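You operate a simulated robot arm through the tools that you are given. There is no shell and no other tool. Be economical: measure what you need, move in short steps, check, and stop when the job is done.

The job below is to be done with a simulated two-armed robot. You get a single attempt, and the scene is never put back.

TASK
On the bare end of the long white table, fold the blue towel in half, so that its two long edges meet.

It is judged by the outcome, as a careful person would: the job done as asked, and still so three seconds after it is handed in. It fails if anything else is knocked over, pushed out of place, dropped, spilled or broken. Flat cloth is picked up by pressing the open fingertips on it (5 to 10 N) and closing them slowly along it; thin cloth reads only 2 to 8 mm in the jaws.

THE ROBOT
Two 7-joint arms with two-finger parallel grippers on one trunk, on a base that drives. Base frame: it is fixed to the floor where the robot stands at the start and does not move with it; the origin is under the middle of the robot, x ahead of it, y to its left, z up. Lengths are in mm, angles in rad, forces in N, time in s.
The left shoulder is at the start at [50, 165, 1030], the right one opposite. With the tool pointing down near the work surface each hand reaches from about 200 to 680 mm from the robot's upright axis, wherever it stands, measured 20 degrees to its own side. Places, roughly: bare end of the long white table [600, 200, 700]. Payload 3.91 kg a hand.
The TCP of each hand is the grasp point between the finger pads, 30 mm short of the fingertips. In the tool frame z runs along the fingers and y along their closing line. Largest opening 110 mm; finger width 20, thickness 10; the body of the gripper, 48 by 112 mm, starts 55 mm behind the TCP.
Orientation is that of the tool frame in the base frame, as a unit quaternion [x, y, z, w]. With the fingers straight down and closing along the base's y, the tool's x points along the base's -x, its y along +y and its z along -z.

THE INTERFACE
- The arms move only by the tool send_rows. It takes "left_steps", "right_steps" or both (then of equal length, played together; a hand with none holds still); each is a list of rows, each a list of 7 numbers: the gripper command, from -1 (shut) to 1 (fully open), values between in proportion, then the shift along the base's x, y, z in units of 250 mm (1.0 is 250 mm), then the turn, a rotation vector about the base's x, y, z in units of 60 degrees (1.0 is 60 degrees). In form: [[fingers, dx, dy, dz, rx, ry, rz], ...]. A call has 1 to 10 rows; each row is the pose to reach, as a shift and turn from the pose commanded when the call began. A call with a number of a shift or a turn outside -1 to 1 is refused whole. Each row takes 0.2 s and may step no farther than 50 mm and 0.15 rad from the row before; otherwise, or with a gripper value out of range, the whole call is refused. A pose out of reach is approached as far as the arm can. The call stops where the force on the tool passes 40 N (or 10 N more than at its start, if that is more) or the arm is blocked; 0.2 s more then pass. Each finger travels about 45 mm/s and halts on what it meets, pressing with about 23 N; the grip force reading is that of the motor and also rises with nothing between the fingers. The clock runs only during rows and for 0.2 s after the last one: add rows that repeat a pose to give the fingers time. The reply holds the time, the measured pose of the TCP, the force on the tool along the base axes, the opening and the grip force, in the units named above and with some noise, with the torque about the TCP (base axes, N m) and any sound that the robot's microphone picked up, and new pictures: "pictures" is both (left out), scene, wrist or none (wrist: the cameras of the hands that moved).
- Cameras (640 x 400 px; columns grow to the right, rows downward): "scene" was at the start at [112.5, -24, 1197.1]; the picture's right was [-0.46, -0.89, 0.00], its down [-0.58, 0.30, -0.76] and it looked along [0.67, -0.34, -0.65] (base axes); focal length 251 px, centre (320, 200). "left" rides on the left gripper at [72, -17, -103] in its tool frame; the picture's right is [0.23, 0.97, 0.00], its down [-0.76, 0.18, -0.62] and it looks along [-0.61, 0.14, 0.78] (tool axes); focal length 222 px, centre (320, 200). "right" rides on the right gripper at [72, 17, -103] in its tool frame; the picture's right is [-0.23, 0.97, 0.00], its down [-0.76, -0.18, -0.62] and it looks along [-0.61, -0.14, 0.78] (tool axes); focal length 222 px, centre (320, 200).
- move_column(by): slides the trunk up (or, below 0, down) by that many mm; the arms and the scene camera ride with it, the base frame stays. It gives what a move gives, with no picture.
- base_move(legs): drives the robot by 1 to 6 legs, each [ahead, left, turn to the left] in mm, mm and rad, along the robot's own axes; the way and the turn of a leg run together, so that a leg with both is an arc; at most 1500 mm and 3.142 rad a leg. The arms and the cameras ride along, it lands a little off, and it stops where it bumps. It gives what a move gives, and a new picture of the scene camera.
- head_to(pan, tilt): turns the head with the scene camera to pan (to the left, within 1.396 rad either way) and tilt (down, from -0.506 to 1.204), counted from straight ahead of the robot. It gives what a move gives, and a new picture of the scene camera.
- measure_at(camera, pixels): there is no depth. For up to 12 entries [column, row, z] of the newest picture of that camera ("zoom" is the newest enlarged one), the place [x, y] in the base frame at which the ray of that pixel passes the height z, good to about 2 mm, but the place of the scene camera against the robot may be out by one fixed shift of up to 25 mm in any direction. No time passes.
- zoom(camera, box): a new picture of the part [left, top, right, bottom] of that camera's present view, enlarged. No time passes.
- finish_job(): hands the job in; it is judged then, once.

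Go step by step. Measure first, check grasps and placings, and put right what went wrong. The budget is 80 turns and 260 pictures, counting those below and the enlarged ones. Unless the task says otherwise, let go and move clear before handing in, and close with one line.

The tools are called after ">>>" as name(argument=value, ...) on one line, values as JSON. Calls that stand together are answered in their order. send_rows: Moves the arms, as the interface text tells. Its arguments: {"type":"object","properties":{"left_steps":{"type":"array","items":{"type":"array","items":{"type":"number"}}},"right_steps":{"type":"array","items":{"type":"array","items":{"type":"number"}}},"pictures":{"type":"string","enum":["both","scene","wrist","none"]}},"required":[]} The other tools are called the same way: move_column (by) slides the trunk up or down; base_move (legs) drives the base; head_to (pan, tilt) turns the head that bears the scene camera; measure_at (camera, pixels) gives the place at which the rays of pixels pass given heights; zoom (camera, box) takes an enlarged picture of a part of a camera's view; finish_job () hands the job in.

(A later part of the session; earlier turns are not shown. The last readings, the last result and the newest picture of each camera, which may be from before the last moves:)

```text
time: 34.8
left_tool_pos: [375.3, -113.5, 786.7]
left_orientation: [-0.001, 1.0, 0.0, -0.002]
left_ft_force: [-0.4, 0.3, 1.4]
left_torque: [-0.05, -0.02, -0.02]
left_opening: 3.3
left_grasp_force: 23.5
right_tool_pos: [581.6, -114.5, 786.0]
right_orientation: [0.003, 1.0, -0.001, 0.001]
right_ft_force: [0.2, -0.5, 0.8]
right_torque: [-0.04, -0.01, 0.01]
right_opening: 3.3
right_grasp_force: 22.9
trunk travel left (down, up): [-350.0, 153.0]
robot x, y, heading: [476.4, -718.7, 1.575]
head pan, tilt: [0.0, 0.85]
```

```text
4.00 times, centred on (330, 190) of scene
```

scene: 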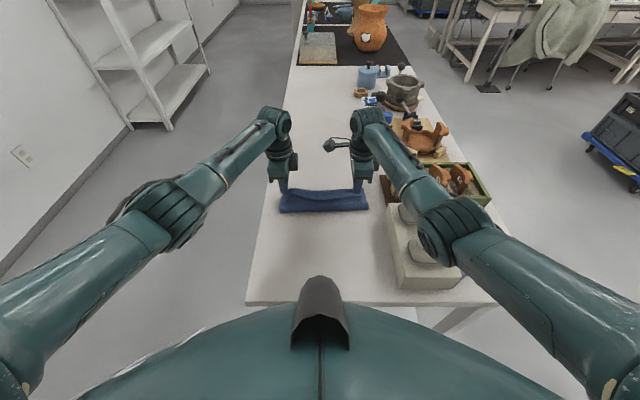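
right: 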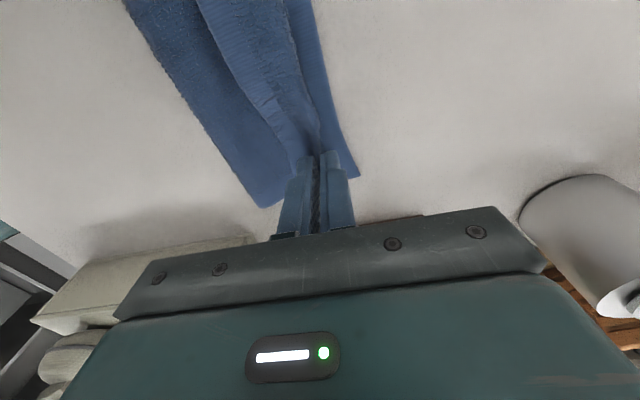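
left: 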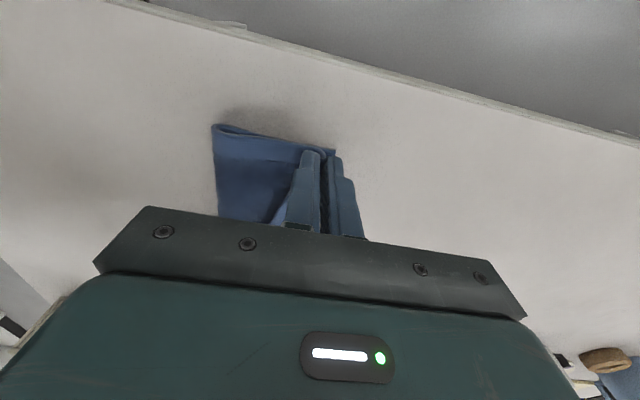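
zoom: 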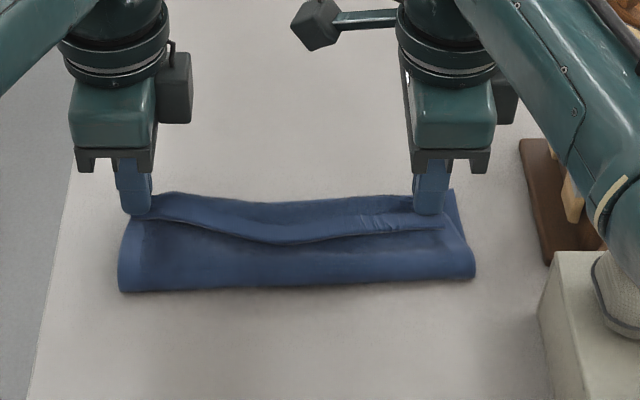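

The enlarged view shows the top layer laid over with its edge strip folded back towards the robot. I will lower a few mm, open, lift and see how it springs.

>>> send_rows(left_steps=[[-1, 0, 0.01, -0.02, 0, 0, 0], [-0.9, 0, 0.01, -0.02, 0, 0, 0], [-0.8, 0, 0.01, -0.02, 0, 0, 0], [-0.7, 0, 0.01, -0.02, 0, 0, 0], [-0.6, 0, 0.01, -0.02, 0, 0, 0], [-0.6, 0, 0.01, 0.03, 0, 0, 0], [-0.6, 0, 0.01, 0.13, 0, 0, 0], [-0.6, 0, 0.01, 0.28, 0, 0, 0], [-0.6, 0, -0.05, 0.4, 0, 0, 0]], right_steps=[[-1, 0, 0.01, -0.02, 0, 0, 0], [-0.9, 0, 0.01, -0.02, 0, 0, 0], [-0.8, 0, 0.01, -0.02, 0, 0, 0], [-0.7, 0, 0.01, -0.02, 0, 0, 0], [-0.6, 0, 0.01, -0.02, 0, 0, 0], [-0.6, 0, 0.01, 0.03, 0, 0, 0], [-0.6, 0, 0.01, 0.13, 0, 0, 0], [-0.6, 0, 0.01, 0.28, 0, 0, 0], [-0.6, 0, -0.05, 0.4, 0, 0, 0]])

>>> zoom(camera="scene", box=[250, 140, 410, 240])

```text
time: 36.8
left_tool_pos: [375.4, -127.9, 886.8]
left_orientation: [-0.002, 1.0, -0.001, -0.002]
left_ft_force: [-0.4, -0.3, -0.1]
left_torque: [-0.01, 0.04, 0.02]
left_opening: 21.9
left_grasp_force: 0.0
right_tool_pos: [583.9, -128.2, 886.9]
right_orientation: [0.003, 1.0, -0.001, 0.002]
right_ft_force: [0.5, -0.1, -0.4]
right_torque: [0.0, -0.02, -0.02]
right_opening: 22.3
right_grasp_force: 0.0
trunk travel left (down, up): [-350.0, 153.0]
robot x, y, heading: [482.4, -713.6, 1.571]
head pan, tilt: [0.0, 0.85]
```

scene: 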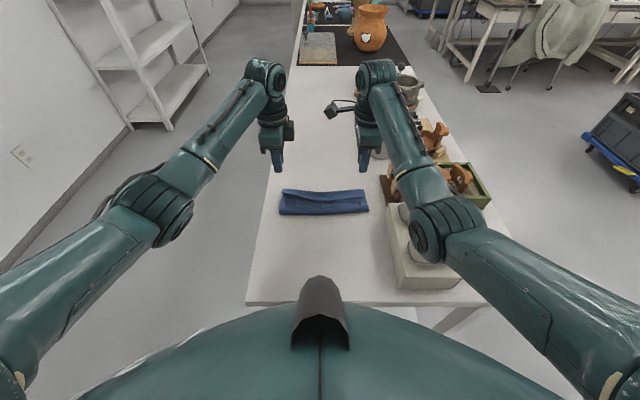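
right: 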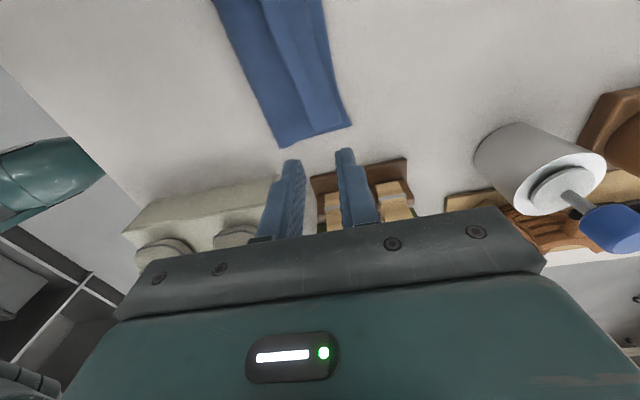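
left: 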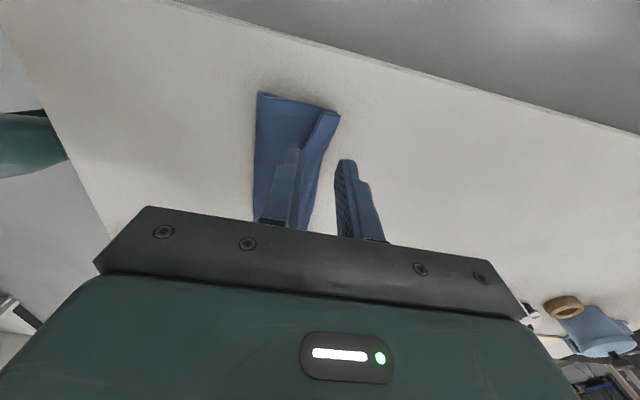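

```text
4.00 times, centred on (330, 190) of scene
```

zoom: 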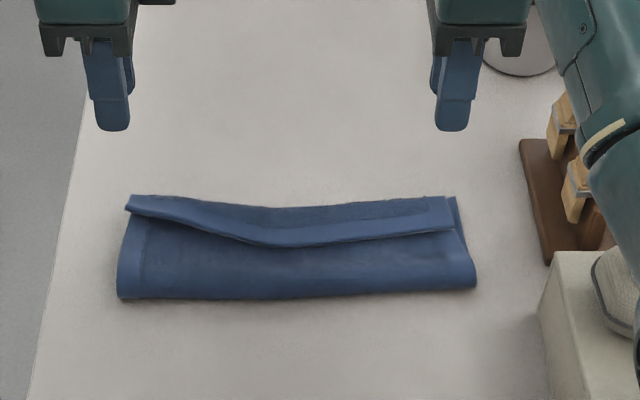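

The fold worked, but the edge strip flips back on top. Its free edge runs from about (130,208) through (275,245) to (452,230) in the enlarged view. I will measure it, then push the strip outward with the fingertips.

>>> measure_at(camera="zoom", pixels=[[130, 210, 750], [200, 228, 750], [275, 246, 750], [360, 240, 750], [452, 230, 750], [130, 197, 748], [280, 208, 748], [445, 197, 748], [118, 298, 745], [475, 287, 745], [300, 299, 745]])

>>> zoom(camera="left", box=[220, 70, 380, 170])

>>> zoom(camera="right", box=[200, 0, 420, 160])

```text
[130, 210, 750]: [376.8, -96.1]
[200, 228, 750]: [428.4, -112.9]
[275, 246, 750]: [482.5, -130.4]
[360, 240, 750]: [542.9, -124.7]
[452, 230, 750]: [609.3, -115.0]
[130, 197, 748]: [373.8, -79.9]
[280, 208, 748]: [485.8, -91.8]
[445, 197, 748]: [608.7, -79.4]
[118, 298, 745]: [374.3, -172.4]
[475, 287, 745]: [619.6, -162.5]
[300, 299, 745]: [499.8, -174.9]
```

```text
4.00 times, centred on (300, 120) of left
```

zoom: 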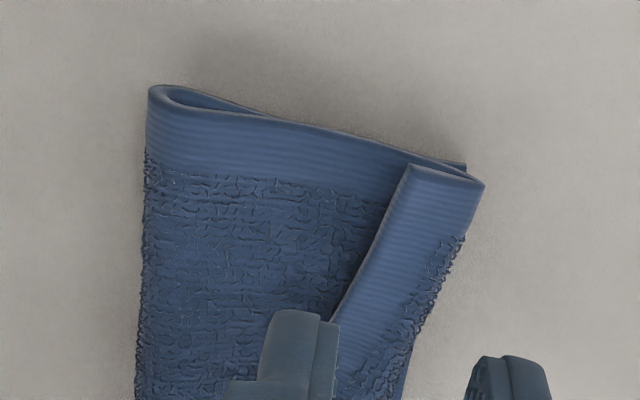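

```text
2.50 times, centred on (310, 80) of right
```

zoom: 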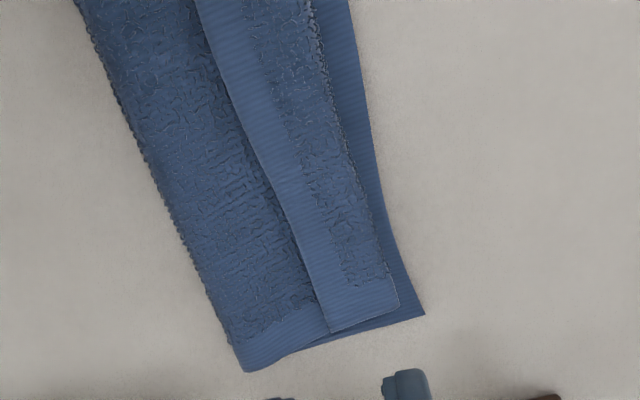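

The flap is clear: hinge at y ≈ −95, free edge at about −106 to −140 (corrected). I will set closed fingertips on the top layer just inside the flap and sweep outward.

>>> send_rows(left_steps=[[-1, 0.06, -0.05, 0, 0, 0, 0], [-1, 0.118, -0.088, -0.1, 0, 0, 0], [-1, 0.118, -0.088, -0.25, 0, 0, 0], [-1, 0.118, -0.088, -0.37, 0, 0, 0], [-1, 0.118, -0.088, -0.405, 0, 0, 0], [-1, 0.118, -0.088, -0.413, 0, 0, 0], [-1, 0.118, -0.088, -0.421, 0, 0, 0]], right_steps=[[-1, -0.02, -0.05, 0, 0, 0, 0], [-1, -0.036, -0.088, -0.1, 0, 0, 0], [-1, -0.036, -0.088, -0.25, 0, 0, 0], [-1, -0.036, -0.088, -0.37, 0, 0, 0], [-1, -0.036, -0.088, -0.405, 0, 0, 0], [-1, -0.036, -0.088, -0.413, 0, 0, 0], [-1, -0.036, -0.088, -0.421, 0, 0, 0]])

>>> zoom(camera="scene", box=[250, 140, 410, 240])

```text
time: 38.4
left_tool_pos: [404.5, -148.6, 780.1]
left_orientation: [-0.001, 1.0, 0.0, -0.002]
left_ft_force: [0.7, 0.2, 0.3]
left_torque: [0.0, 0.0, -0.01]
left_opening: 0.0
left_grasp_force: 23.0
right_tool_pos: [574.8, -149.3, 781.4]
right_orientation: [0.003, 1.0, 0.0, 0.0]
right_ft_force: [-0.8, 0.2, 0.3]
right_torque: [0.02, 0.0, -0.01]
right_opening: 0.0
right_grasp_force: 23.3
trunk travel left (down, up): [-350.0, 153.0]
robot x, y, heading: [477.9, -717.8, 1.569]
head pan, tilt: [0.0, 0.85]
```

scene: 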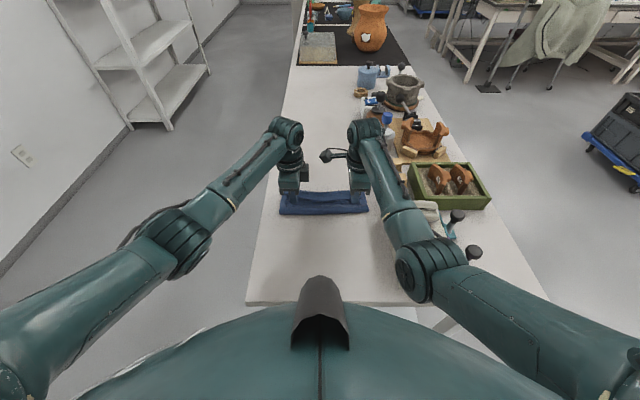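
right: 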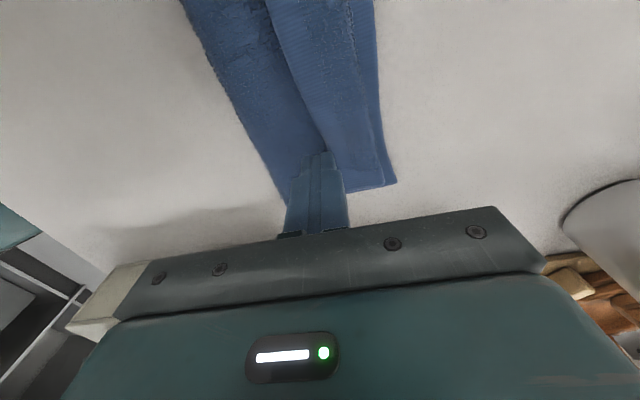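
left: 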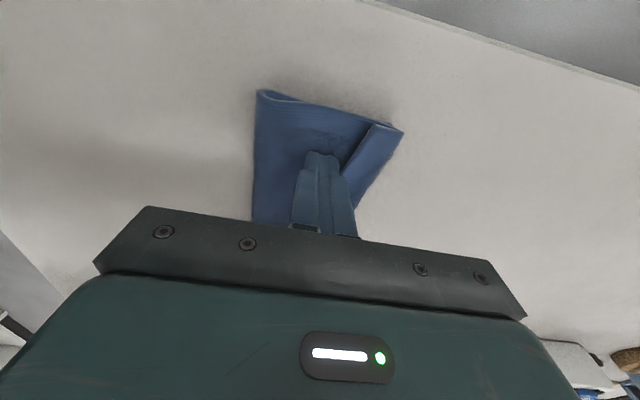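

```text
4.00 times, centred on (330, 190) of scene
```

zoom: 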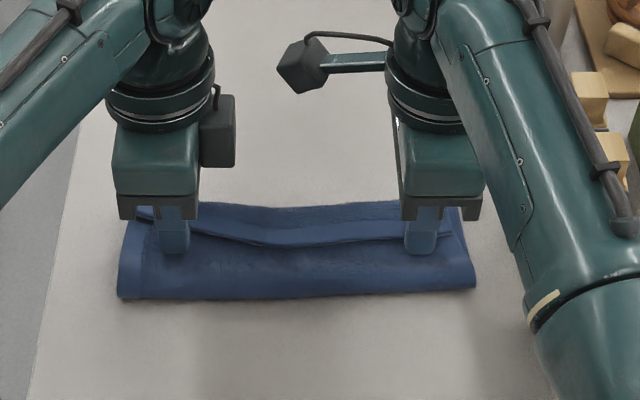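

There is no contact yet. I will back the right finger 8 mm and lower both until they just touch.

>>> send_rows(left_steps=[[-1, 0, -0.01, 0, 0, 0, 0], [-1, 0, -0.01, -0.006, 0, 0, 0], [-1, 0, -0.01, -0.011, 0, 0, 0]], right_steps=[[-1, 0, -0.032, 0, 0, 0, 0], [-1, 0, -0.032, -0.008, 0, 0, 0], [-1, 0, -0.032, -0.016, 0, 0, 0]], pictures="none")

```text
time: 39.2
left_tool_pos: [405.4, -151.6, 778.1]
left_orientation: [-0.001, 1.0, 0.0, -0.002]
left_ft_force: [0.8, -0.1, 1.2]
left_torque: [-0.02, 0.02, 0.01]
left_opening: 0.2
left_grasp_force: 22.6
right_tool_pos: [574.7, -157.5, 777.9]
right_orientation: [0.003, 1.0, 0.001, 0.001]
right_ft_force: [0.9, -0.1, 5.9]
right_torque: [0.02, 0.0, 0.0]
right_opening: 0.0
right_grasp_force: 23.0
trunk travel left (down, up): [-350.0, 153.0]
robot x, y, heading: [477.6, -719.7, 1.57]
head pan, tilt: [0.0, 0.85]
```

Both are touching lightly at about 778. I will sweep 40 mm outward, rising slightly, and look.

>>> send_rows(left_steps=[[-1, 0, 0.03, 0, 0, 0, 0], [-1, 0, 0.06, 0, 0, 0, 0], [-1, 0, 0.09, 0.001, 0, 0, 0], [-1, 0, 0.12, 0.004, 0, 0, 0], [-1, 0, 0.15, 0.008, 0, 0, 0]], right_steps=[[-1, 0, 0.035, 0.003, 0, 0, 0], [-1, 0, 0.07, 0.003, 0, 0, 0], [-1, 0, 0.105, 0.004, 0, 0, 0], [-1, 0, 0.14, 0.007, 0, 0, 0], [-1, 0, 0.175, 0.01, 0, 0, 0]])

>>> zoom(camera="scene", box=[250, 140, 410, 240])

```text
time: 40.4
left_tool_pos: [406.5, -114.3, 779.6]
left_orientation: [0.0, 1.0, 0.0, -0.001]
left_ft_force: [-0.2, -1.2, -0.3]
left_torque: [-0.03, 0.02, 0.0]
left_opening: 0.1
left_grasp_force: 22.7
right_tool_pos: [574.5, -114.1, 779.6]
right_orientation: [0.002, 1.0, 0.0, 0.002]
right_ft_force: [-1.2, -0.2, 1.6]
right_torque: [0.0, -0.03, 0.01]
right_opening: 0.0
right_grasp_force: 22.7
trunk travel left (down, up): [-350.0, 153.0]
robot x, y, heading: [479.3, -717.6, 1.572]
head pan, tilt: [0.0, 0.85]
```

scene: 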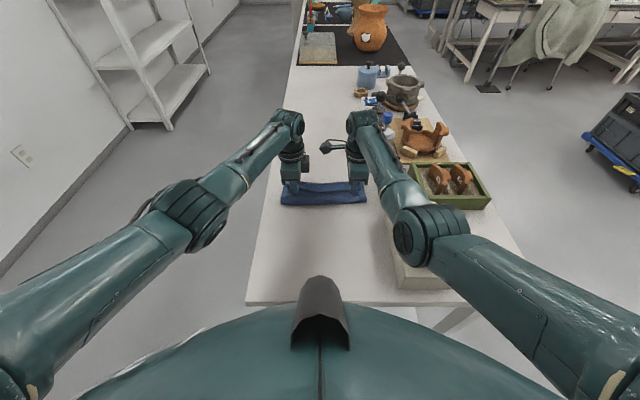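
right: 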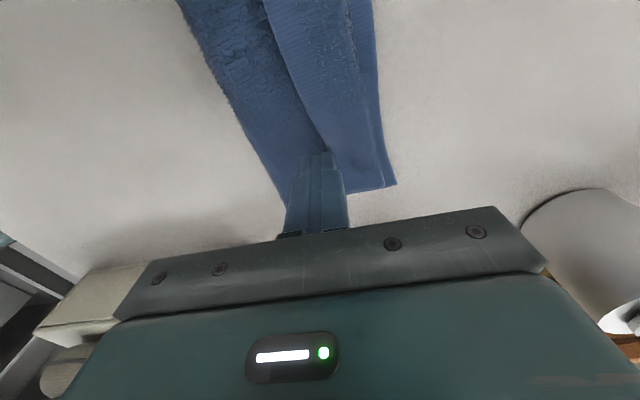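
left: 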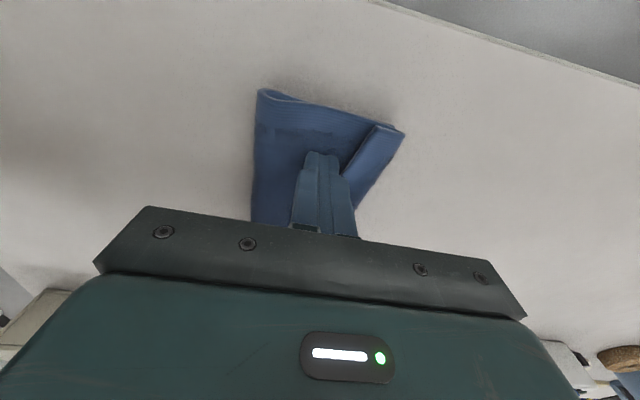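

```text
4.00 times, centred on (330, 190) of scene
```

zoom: 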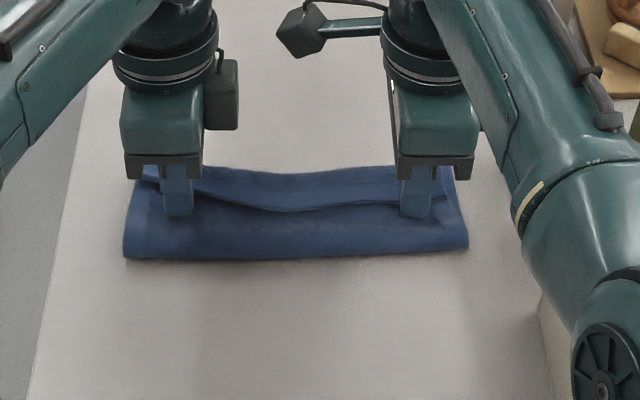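

The whole towel slid about 38 mm outward instead, so the table is slick and I pressed too hard. I will raise, back up, and sweep again about 2 mm above the layer so that only the raised flap is pushed.

>>> send_rows(left_steps=[[-1, 0, 0, 0.05, 0, 0, 0], [-1, 0, -0.07, 0.05, 0, 0, 0], [-1, 0, -0.07, 0.004, 0, 0, 0], [-1, 0, -0.02, 0.004, 0, 0, 0], [-1, 0, 0.03, 0.004, 0, 0, 0], [-1, 0, 0.08, 0.006, 0, 0, 0], [-1, 0, 0.08, 0.006, 0, 0, 0]], right_steps=[[-1, 0, 0, 0.05, 0, 0, 0], [-1, 0, -0.08, 0.05, 0, 0, 0], [-1, 0, -0.08, 0.006, 0, 0, 0], [-1, 0, -0.03, 0.006, 0, 0, 0], [-1, 0, 0.02, 0.006, 0, 0, 0], [-1, 0, 0.08, 0.008, 0, 0, 0], [-1, 0, 0.08, 0.008, 0, 0, 0]])

>>> zoom(camera="scene", box=[250, 140, 410, 240])

```text
time: 42.0
left_tool_pos: [403.8, -97.3, 782.5]
left_orientation: [-0.001, 1.0, 0.0, -0.002]
left_ft_force: [-0.5, 0.3, 0.3]
left_torque: [0.01, -0.01, -0.01]
left_opening: 0.0
left_grasp_force: 23.4
left hand out of reach, approached as far as the arm can: row 6, 7
right_tool_pos: [574.2, -93.8, 781.6]
right_orientation: [0.003, 1.0, 0.0, 0.0]
right_ft_force: [0.3, -0.2, -0.1]
right_torque: [-0.02, 0.0, -0.02]
right_opening: 0.2
right_grasp_force: 22.5
trunk travel left (down, up): [-350.0, 153.0]
robot x, y, heading: [478.1, -715.8, 1.57]
head pan, tilt: [0.0, 0.85]
```

scene: 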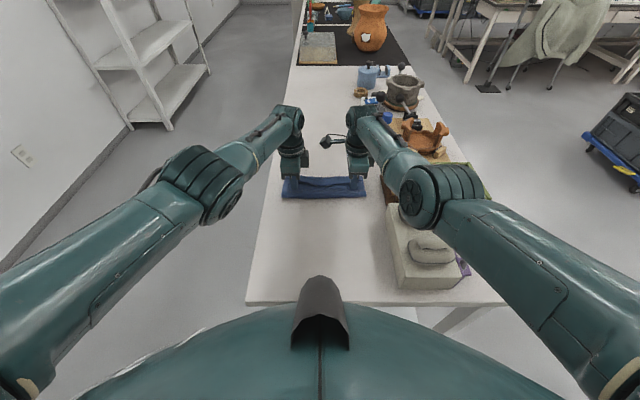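
right: 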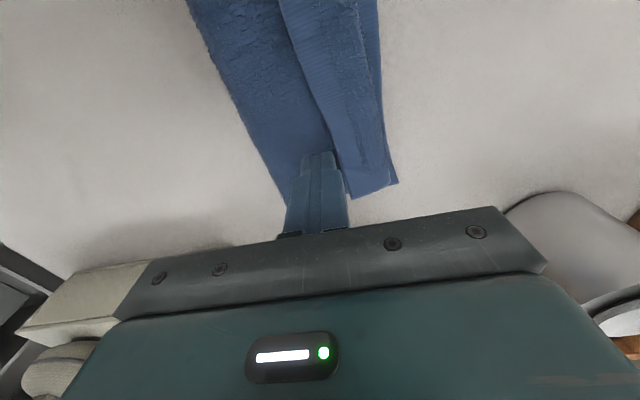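
left: 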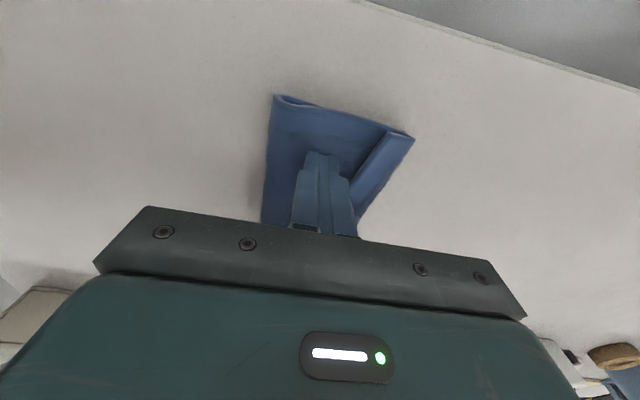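

```text
4.00 times, centred on (330, 190) of scene
```

zoom: 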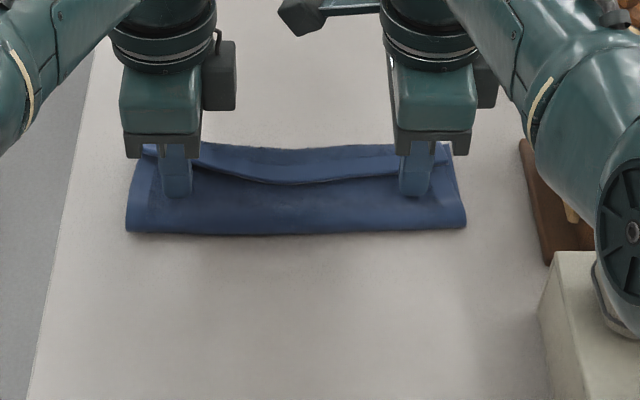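

The flap pushes the whole light towel along instead of turning over, and the towel is nearing the edge of reach. I will press gently and drag the towel back towards me, then pinch the flap's edge itself and flip it.

>>> send_rows(left_steps=[[-1, 0, -0.06, 0.01, 0, 0, 0], [-1, 0, -0.1, 0, 0, 0, 0], [-1, 0, -0.1, -0.008, 0, 0, 0], [-1, 0, -0.1, -0.013, 0, 0, 0]], right_steps=[[-1, 0, -0.06, 0.01, 0, 0, 0], [-1, 0, -0.1, 0, 0, 0, 0], [-1, 0, -0.1, -0.008, 0, 0, 0], [-1, 0, -0.1, -0.017, 0, 0, 0]], pictures="none")

```text
time: 43.0
left_tool_pos: [404.3, -122.8, 779.4]
left_orientation: [-0.001, 1.0, 0.0, -0.003]
left_ft_force: [-0.5, 0.2, 1.6]
left_torque: [0.0, 0.02, -0.02]
left_opening: 0.0
left_grasp_force: 22.6
right_tool_pos: [573.8, -119.5, 777.5]
right_orientation: [0.003, 1.0, -0.001, 0.002]
right_ft_force: [0.0, -0.4, 1.9]
right_torque: [-0.01, 0.0, -0.03]
right_opening: 0.2
right_grasp_force: 22.8
trunk travel left (down, up): [-350.0, 153.0]
robot x, y, heading: [476.3, -717.1, 1.571]
head pan, tilt: [0.0, 0.85]
```

>>> send_rows(left_steps=[[-1, 0, 0, -0.005, 0, 0, 0], [-1, 0, -0.05, -0.005, 0, 0, 0], [-1, 0, -0.1, -0.005, 0, 0, 0], [-1, 0, -0.16, -0.005, 0, 0, 0], [-1, 0, -0.22, -0.005, 0, 0, 0], [-1, 0, -0.28, -0.005, 0, 0, 0], [-1, 0, -0.28, 0.1, 0, 0, 0], [-1, 0, -0.35, 0.25, 0, 0, 0]], right_steps=[[-1, 0, 0, -0.003, 0, 0, 0], [-1, 0, -0.05, -0.003, 0, 0, 0], [-1, 0, -0.1, -0.003, 0, 0, 0], [-1, 0, -0.16, -0.003, 0, 0, 0], [-1, 0, -0.22, -0.003, 0, 0, 0], [-1, 0, -0.28, -0.003, 0, 0, 0], [-1, 0, -0.28, 0.1, 0, 0, 0], [-1, 0, -0.35, 0.25, 0, 0, 0]])

>>> zoom(camera="scene", box=[250, 140, 410, 240])

>>> zoom(camera="left", box=[220, 20, 540, 220])

>>> zoom(camera="right", box=[200, 0, 520, 200])

```text
time: 44.8
left_tool_pos: [404.2, -211.6, 840.6]
left_orientation: [-0.001, 1.0, -0.001, -0.001]
left_ft_force: [-0.5, 0.6, 0.7]
left_torque: [0.01, -0.02, -0.02]
left_opening: 0.1
left_grasp_force: 23.3
right_tool_pos: [576.6, -201.6, 833.4]
right_orientation: [0.004, 1.0, 0.0, 0.004]
right_ft_force: [-0.3, 0.1, -1.2]
right_torque: [-0.03, -0.02, -0.02]
right_opening: 0.0
right_grasp_force: 22.6
right hand out of reach, approached as far as the arm can: row 8
trunk travel left (down, up): [-350.0, 153.0]
robot x, y, heading: [482.3, -717.1, 1.573]
head pan, tilt: [0.0, 0.85]
```

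scene: 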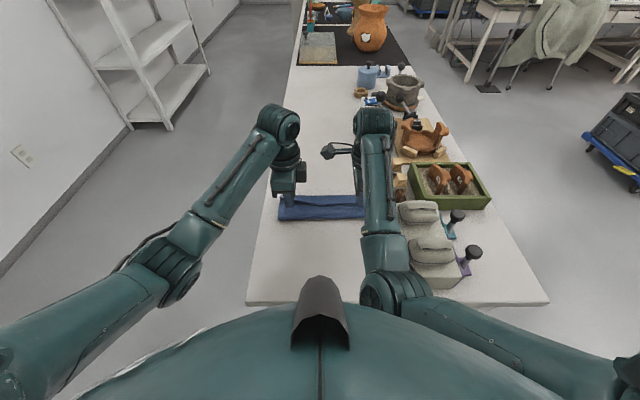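
right: 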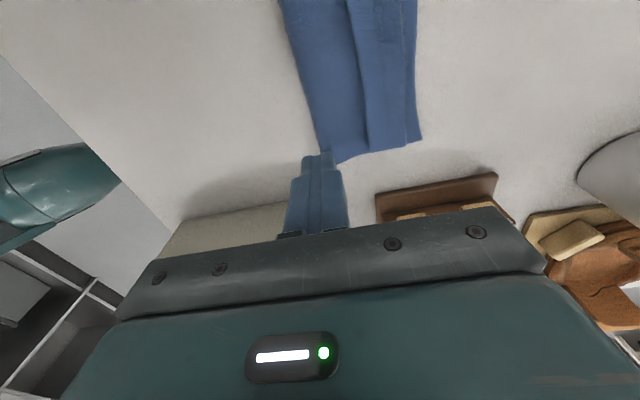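
left: 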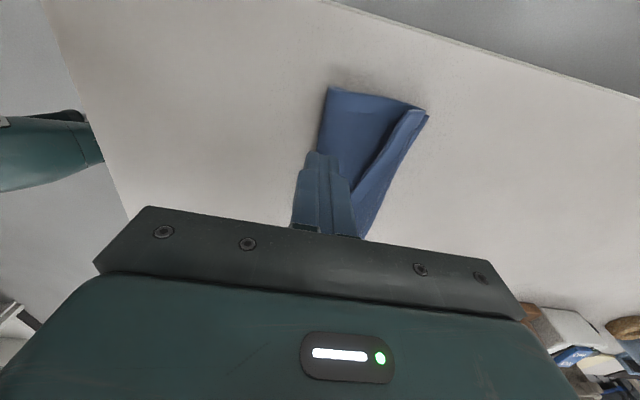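

```text
4.00 times, centred on (330, 190) of scene
```

zoom: 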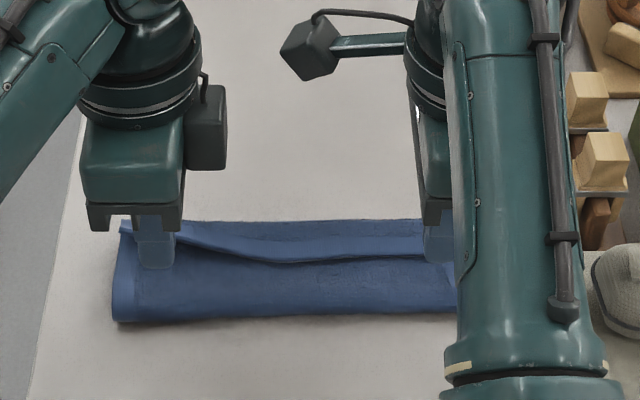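

```text
2.00 times, centred on (380, 120) of left
```

zoom: 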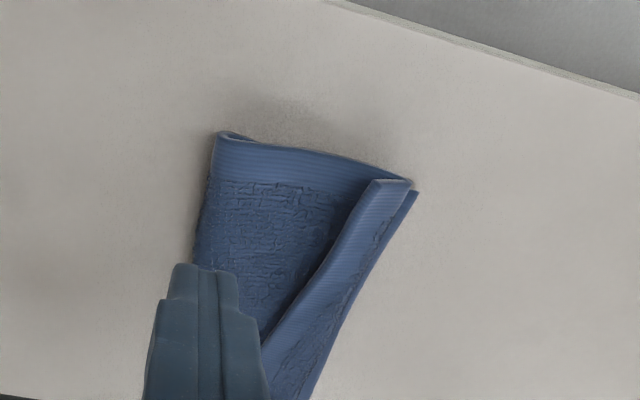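

```text
2.00 times, centred on (360, 100) of right
```

zoom: 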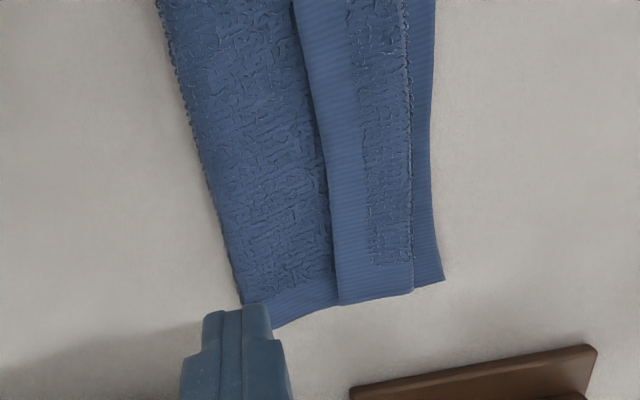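

The towel came back as one piece. I will measure the flap's edge, hinge and the corners in the two wrist views.

>>> measure_at(camera="left", pixels=[[352, 192, 752], [405, 110, 752], [423, 111, 752], [428, 116, 745], [375, 230, 752], [328, 88, 747], [376, 160, 752]])

>>> measure_at(camera="right", pixels=[[370, 151, 752], [346, 0, 752], [360, 70, 752], [406, 145, 752], [421, 140, 745], [335, 163, 747], [402, 0, 752], [416, 0, 745], [280, 0, 750]])

```text
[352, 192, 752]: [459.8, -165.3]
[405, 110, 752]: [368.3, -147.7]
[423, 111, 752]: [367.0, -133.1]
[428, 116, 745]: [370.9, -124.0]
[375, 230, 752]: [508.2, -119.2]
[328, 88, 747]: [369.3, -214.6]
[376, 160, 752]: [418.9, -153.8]
```

```text
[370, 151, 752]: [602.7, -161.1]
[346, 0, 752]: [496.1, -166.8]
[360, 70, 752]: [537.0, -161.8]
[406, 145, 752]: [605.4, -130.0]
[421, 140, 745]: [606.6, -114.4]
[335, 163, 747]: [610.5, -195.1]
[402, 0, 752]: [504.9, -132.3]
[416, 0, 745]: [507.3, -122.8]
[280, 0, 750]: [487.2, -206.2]
```

The flap edge lies at y ≈ −152 near x = 415 and −162 near x = 575, with the hinge at ≈ −131. I will place narrow-open fingers over the flap edge, 16 mm apart, and go down gently.

>>> send_rows(left_steps=[[-0.71, 0.02, 0.1, 0, 0, 0, 0], [-0.71, 0.044, 0.2, 0, 0, 0, 0], [-0.71, 0.044, 0.254, -0.08, 0, 0, 0], [-0.71, 0.044, 0.254, -0.18, 0, 0, 0], [-0.71, 0.044, 0.254, -0.22, 0, 0, 0], [-0.71, 0.044, 0.254, -0.236, 0, 0, 0]], right_steps=[[-0.71, 0.0, 0.1, 0, 0, 0, 0], [-0.71, 0.004, 0.2, 0, 0, 0, 0], [-0.71, 0.004, 0.204, -0.08, 0, 0, 0], [-0.71, 0.004, 0.204, -0.18, 0, 0, 0], [-0.71, 0.004, 0.204, -0.22, 0, 0, 0], [-0.71, 0.004, 0.204, -0.236, 0, 0, 0]])

>>> zoom(camera="left", box=[220, 20, 540, 220])

>>> zoom(camera="right", box=[200, 20, 520, 220])

```text
time: 46.2
left_tool_pos: [414.9, -147.9, 782.7]
left_orientation: [0.0, 1.0, 0.001, -0.001]
left_ft_force: [0.3, 1.2, 0.8]
left_torque: [0.01, -0.01, -0.01]
left_opening: 15.6
left_grasp_force: 0.0
right_tool_pos: [573.2, -151.0, 778.7]
right_orientation: [0.003, 1.0, 0.003, 0.001]
right_ft_force: [-2.9, -0.5, 11.3]
right_torque: [0.02, 0.09, 0.01]
right_opening: 15.6
right_grasp_force: 0.1
trunk travel left (down, up): [-350.0, 153.0]
robot x, y, heading: [479.0, -717.8, 1.569]
head pan, tilt: [0.0, 0.85]
```

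scene: 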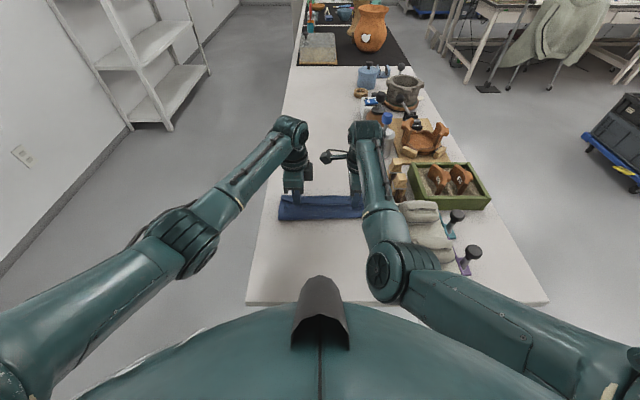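
right: 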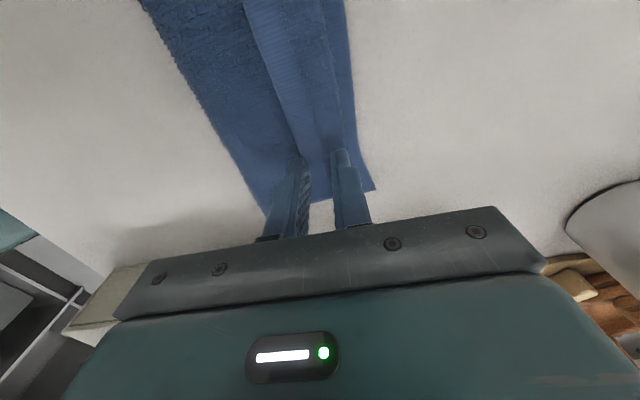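
left: 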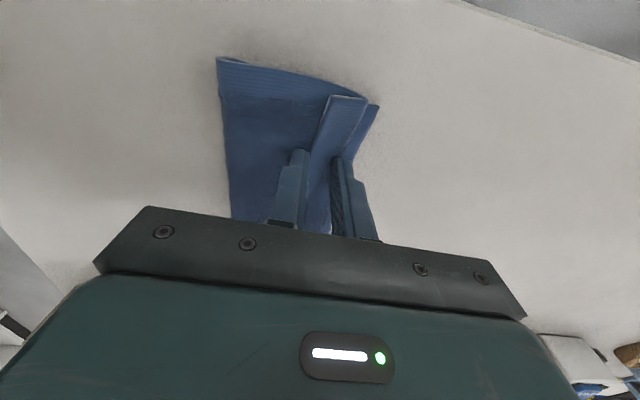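

```text
2.00 times, centred on (380, 120) of left
```

zoom: 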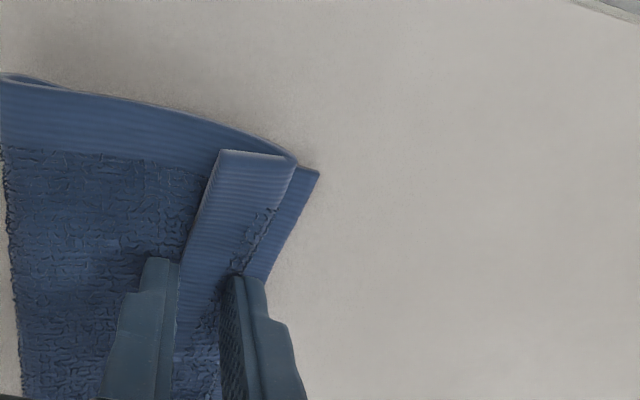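

```text
2.00 times, centred on (360, 120) of right
```

zoom: 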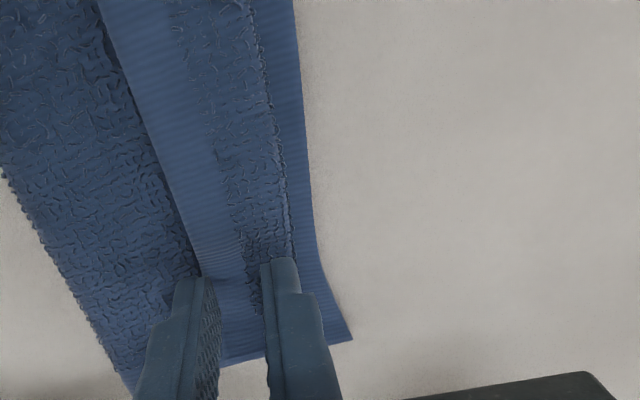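

Both pairs straddle the flap. I will ease the right 4 mm inward and lighter, lower the left 3 mm, then close slowly.

>>> send_rows(left_steps=[[-0.71, 0, 0, -0.008, 0, 0, 0], [-0.71, 0, 0, -0.013, 0, 0, 0], [-0.71, 0, 0, -0.015, 0, 0, 0], [-0.76, 0, 0, -0.015, 0, 0, 0], [-0.81, 0, 0, -0.015, 0, 0, 0], [-0.86, 0, 0, -0.015, 0, 0, 0], [-0.91, 0, 0, -0.015, 0, 0, 0], [-0.96, 0, 0, -0.015, 0, 0, 0], [-1, 0, 0, -0.015, 0, 0, 0], [-1, 0, 0, -0.015, 0, 0, 0]], right_steps=[[-0.71, 0, 0, 0.016, 0, 0, 0], [-0.71, 0, -0.016, 0.016, 0, 0, 0], [-0.71, 0, -0.016, 0.004, 0, 0, 0], [-0.76, 0, -0.016, 0.004, 0, 0, 0], [-0.81, 0, -0.016, 0.004, 0, 0, 0], [-0.86, 0, -0.016, 0.004, 0, 0, 0], [-0.91, 0, -0.016, 0.004, 0, 0, 0], [-0.96, 0, -0.016, 0.004, 0, 0, 0], [-1, 0, -0.016, 0.004, 0, 0, 0], [-1, 0, -0.016, 0.004, 0, 0, 0]], pictures="wrist")

>>> zoom(camera="left", box=[220, 20, 540, 220])

>>> zoom(camera="right", box=[200, 20, 520, 220])

```text
time: 48.4
left_tool_pos: [414.6, -148.2, 779.5]
left_orientation: [-0.002, 1.0, 0.001, -0.002]
left_ft_force: [1.9, 1.5, 5.0]
left_torque: [0.05, -0.05, -0.03]
left_opening: 3.9
left_grasp_force: 23.4
right_tool_pos: [575.5, -155.9, 778.0]
right_orientation: [0.004, 1.0, 0.0, 0.003]
right_ft_force: [0.8, 1.6, 16.3]
right_torque: [0.05, -0.02, 0.05]
right_opening: 0.2
right_grasp_force: 22.7
trunk travel left (down, up): [-350.0, 153.0]
robot x, y, heading: [478.2, -720.5, 1.573]
head pan, tilt: [0.0, 0.85]
```

right: 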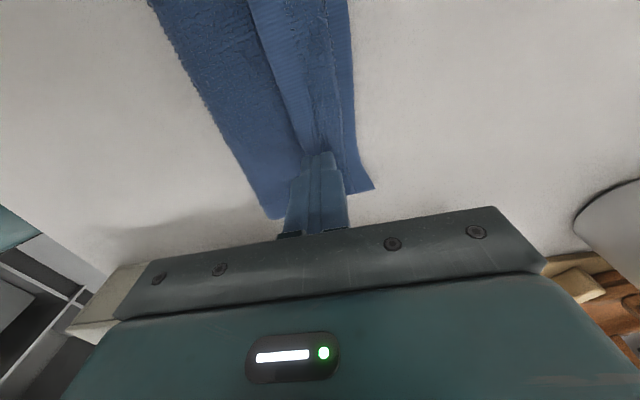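
left: 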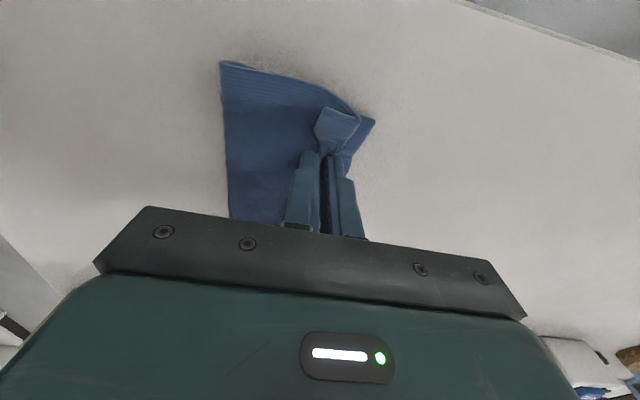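

```text
2.00 times, centred on (380, 120) of left
```

zoom: 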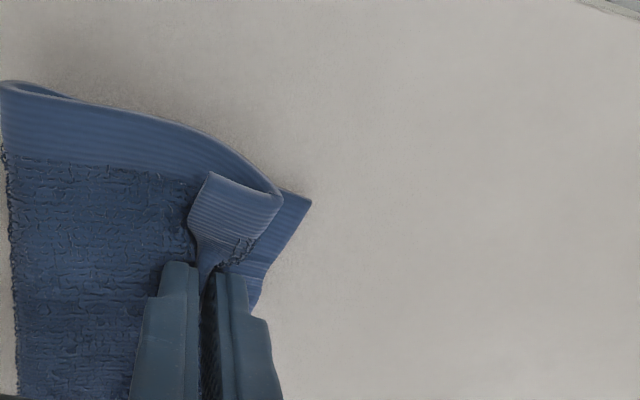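

```text
2.00 times, centred on (360, 120) of right
```

zoom: 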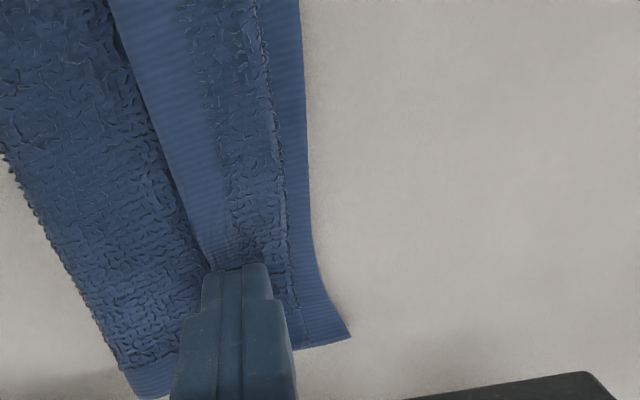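

The left hand holds the flap (3.9 mm) but the right closed empty. I will reopen the right to 26 mm and try again more lightly, while the left holds still.

>>> send_rows(right_steps=[[-1, 0, 0, 0.03, 0, 0, 0], [-0.7, 0, 0.012, 0.03, 0, 0, 0], [-0.53, 0, 0.012, 0.03, 0, 0, 0], [-0.53, 0, 0.012, 0.012, 0, 0, 0], [-0.53, 0, 0.012, 0.006, 0, 0, 0]], pictures="none")

>>> zoom(camera="right", box=[200, 20, 520, 220])

```text
time: 49.6
left_tool_pos: [416.0, -148.7, 778.6]
left_orientation: [-0.002, 1.0, 0.0, -0.001]
left_ft_force: [2.1, 1.1, 6.5]
left_torque: [0.05, 0.01, -0.03]
left_opening: 3.9
left_grasp_force: 23.1
right_tool_pos: [577.1, -151.4, 777.7]
right_orientation: [0.004, 1.0, 0.0, 0.002]
right_ft_force: [-2.3, -2.0, 7.1]
right_torque: [0.01, 0.04, 0.04]
right_opening: 25.2
right_grasp_force: 0.0
trunk travel left (down, up): [-350.0, 153.0]
robot x, y, heading: [480.5, -716.0, 1.575]
head pan, tilt: [0.0, 0.85]
```

```text
2.00 times, centred on (360, 120) of right
```

zoom: 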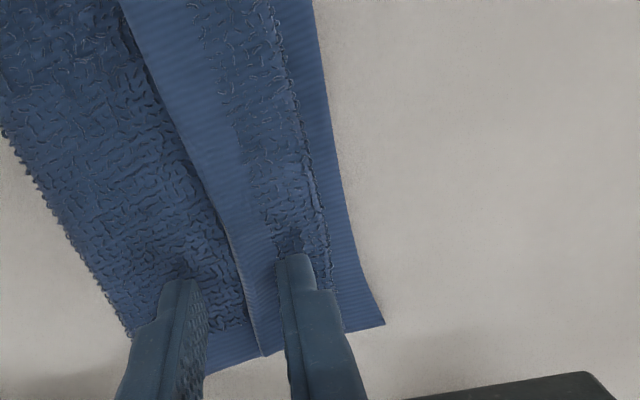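

The inner finger is about 10 mm clear of the flap edge. I will shift the right 7 mm outward, press lightly and close slowly.

>>> send_rows(right_steps=[[-0.53, 0, 0, 0.02, 0, 0, 0], [-0.53, 0, 0.028, 0.02, 0, 0, 0], [-0.53, 0, 0.028, 0.003, 0, 0, 0], [-0.6, 0, 0.028, 0.003, 0, 0, 0], [-0.67, 0, 0.028, 0.003, 0, 0, 0], [-0.74, 0, 0.028, 0.003, 0, 0, 0], [-0.81, 0, 0.028, 0.003, 0, 0, 0], [-0.88, 0, 0.028, 0.003, 0, 0, 0], [-0.95, 0, 0.028, 0.003, 0, 0, 0], [-1, 0, 0.028, 0.003, 0, 0, 0]], pictures="none")

>>> zoom(camera="right", box=[200, 20, 520, 220])

```text
time: 51.8
left_tool_pos: [415.8, -147.9, 779.6]
left_orientation: [0.0, 1.0, 0.001, -0.002]
left_ft_force: [1.3, -0.5, 6.9]
left_torque: [0.03, 0.01, -0.01]
left_opening: 3.7
left_grasp_force: 22.9
right_tool_pos: [574.0, -144.6, 779.1]
right_orientation: [0.002, 1.0, 0.0, 0.0]
right_ft_force: [-0.8, 1.6, 3.4]
right_torque: [0.02, 0.01, 0.01]
right_opening: 2.5
right_grasp_force: 23.0
trunk travel left (down, up): [-350.0, 153.0]
robot x, y, heading: [478.8, -717.8, 1.574]
head pan, tilt: [0.0, 0.85]
```

```text
2.00 times, centred on (360, 120) of right
```

zoom: 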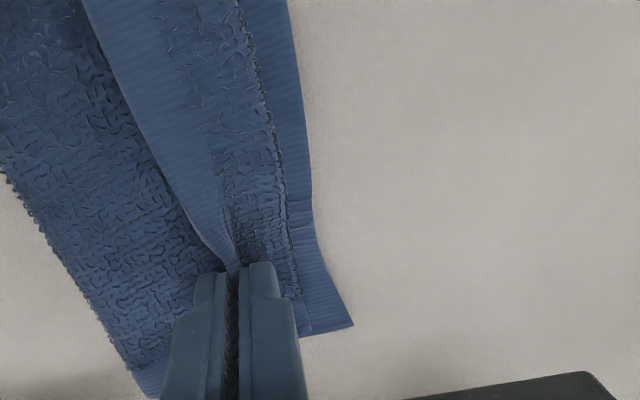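

The right jaws now hold the flap edge itself (2.5 mm). I will lift both and carry the flap up and over outward.

>>> send_rows(left_steps=[[-1, 0, 0, 0.05, 0, 0, 0], [-1, 0, 0.03, 0.09, 0, 0, 0], [-1, 0, 0.07, 0.1, 0, 0, 0], [-1, 0, 0.11, 0.1, 0, 0, 0], [-1, 0, 0.14, 0.08, 0, 0, 0]], right_steps=[[-1, 0, 0, 0.06, 0, 0, 0], [-1, 0, 0.02, 0.11, 0, 0, 0], [-1, 0, 0.06, 0.13, 0, 0, 0], [-1, 0, 0.1, 0.12, 0, 0, 0], [-1, 0, 0.13, 0.1, 0, 0, 0]])

>>> zoom(camera="scene", box=[250, 140, 410, 240])

>>> zoom(camera="right", box=[200, 20, 520, 220])

```text
time: 53.0
left_tool_pos: [414.0, -111.7, 798.0]
left_orientation: [0.0, 1.0, 0.0, -0.001]
left_ft_force: [0.4, 1.0, 0.2]
left_torque: [0.01, 0.0, -0.03]
left_opening: 3.1
left_grasp_force: 23.2
right_tool_pos: [575.0, -113.2, 804.0]
right_orientation: [0.003, 1.0, 0.0, 0.001]
right_ft_force: [0.3, 1.1, -0.3]
right_torque: [-0.04, -0.04, -0.03]
right_opening: 2.5
right_grasp_force: 23.2
trunk travel left (down, up): [-350.0, 153.0]
robot x, y, heading: [476.4, -717.5, 1.575]
head pan, tilt: [0.0, 0.85]
```

scene: 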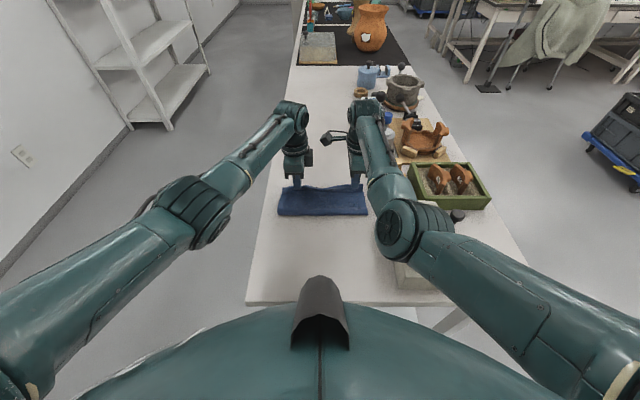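
right: 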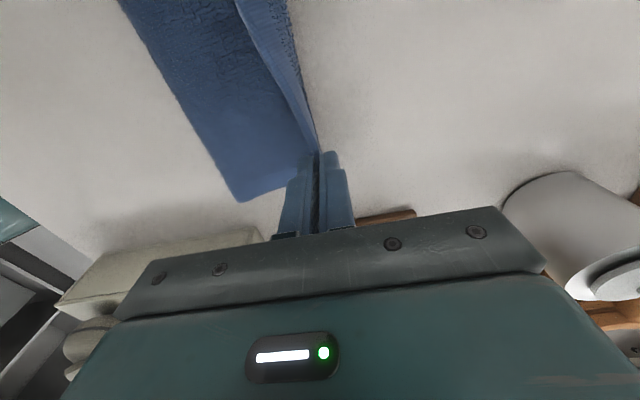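
left: 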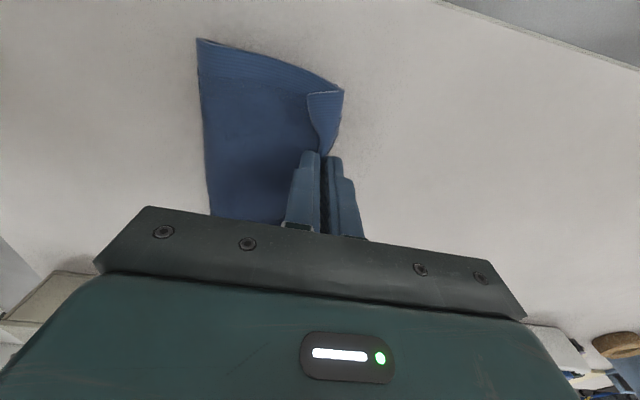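

```text
4.00 times, centred on (330, 190) of scene
```

zoom: 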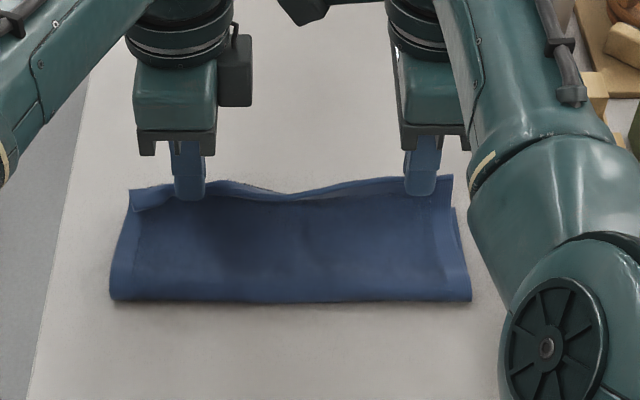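

```text
2.00 times, centred on (360, 120) of right
```

zoom: 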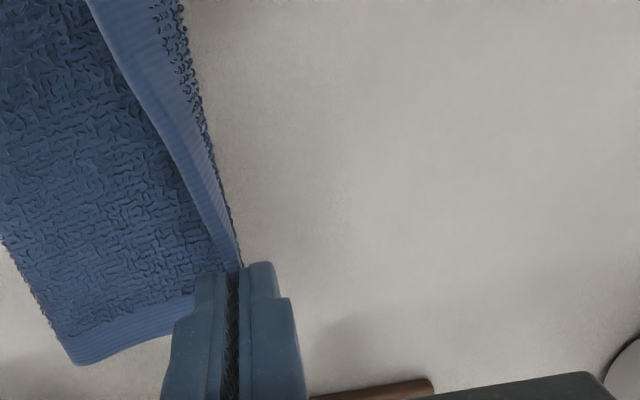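

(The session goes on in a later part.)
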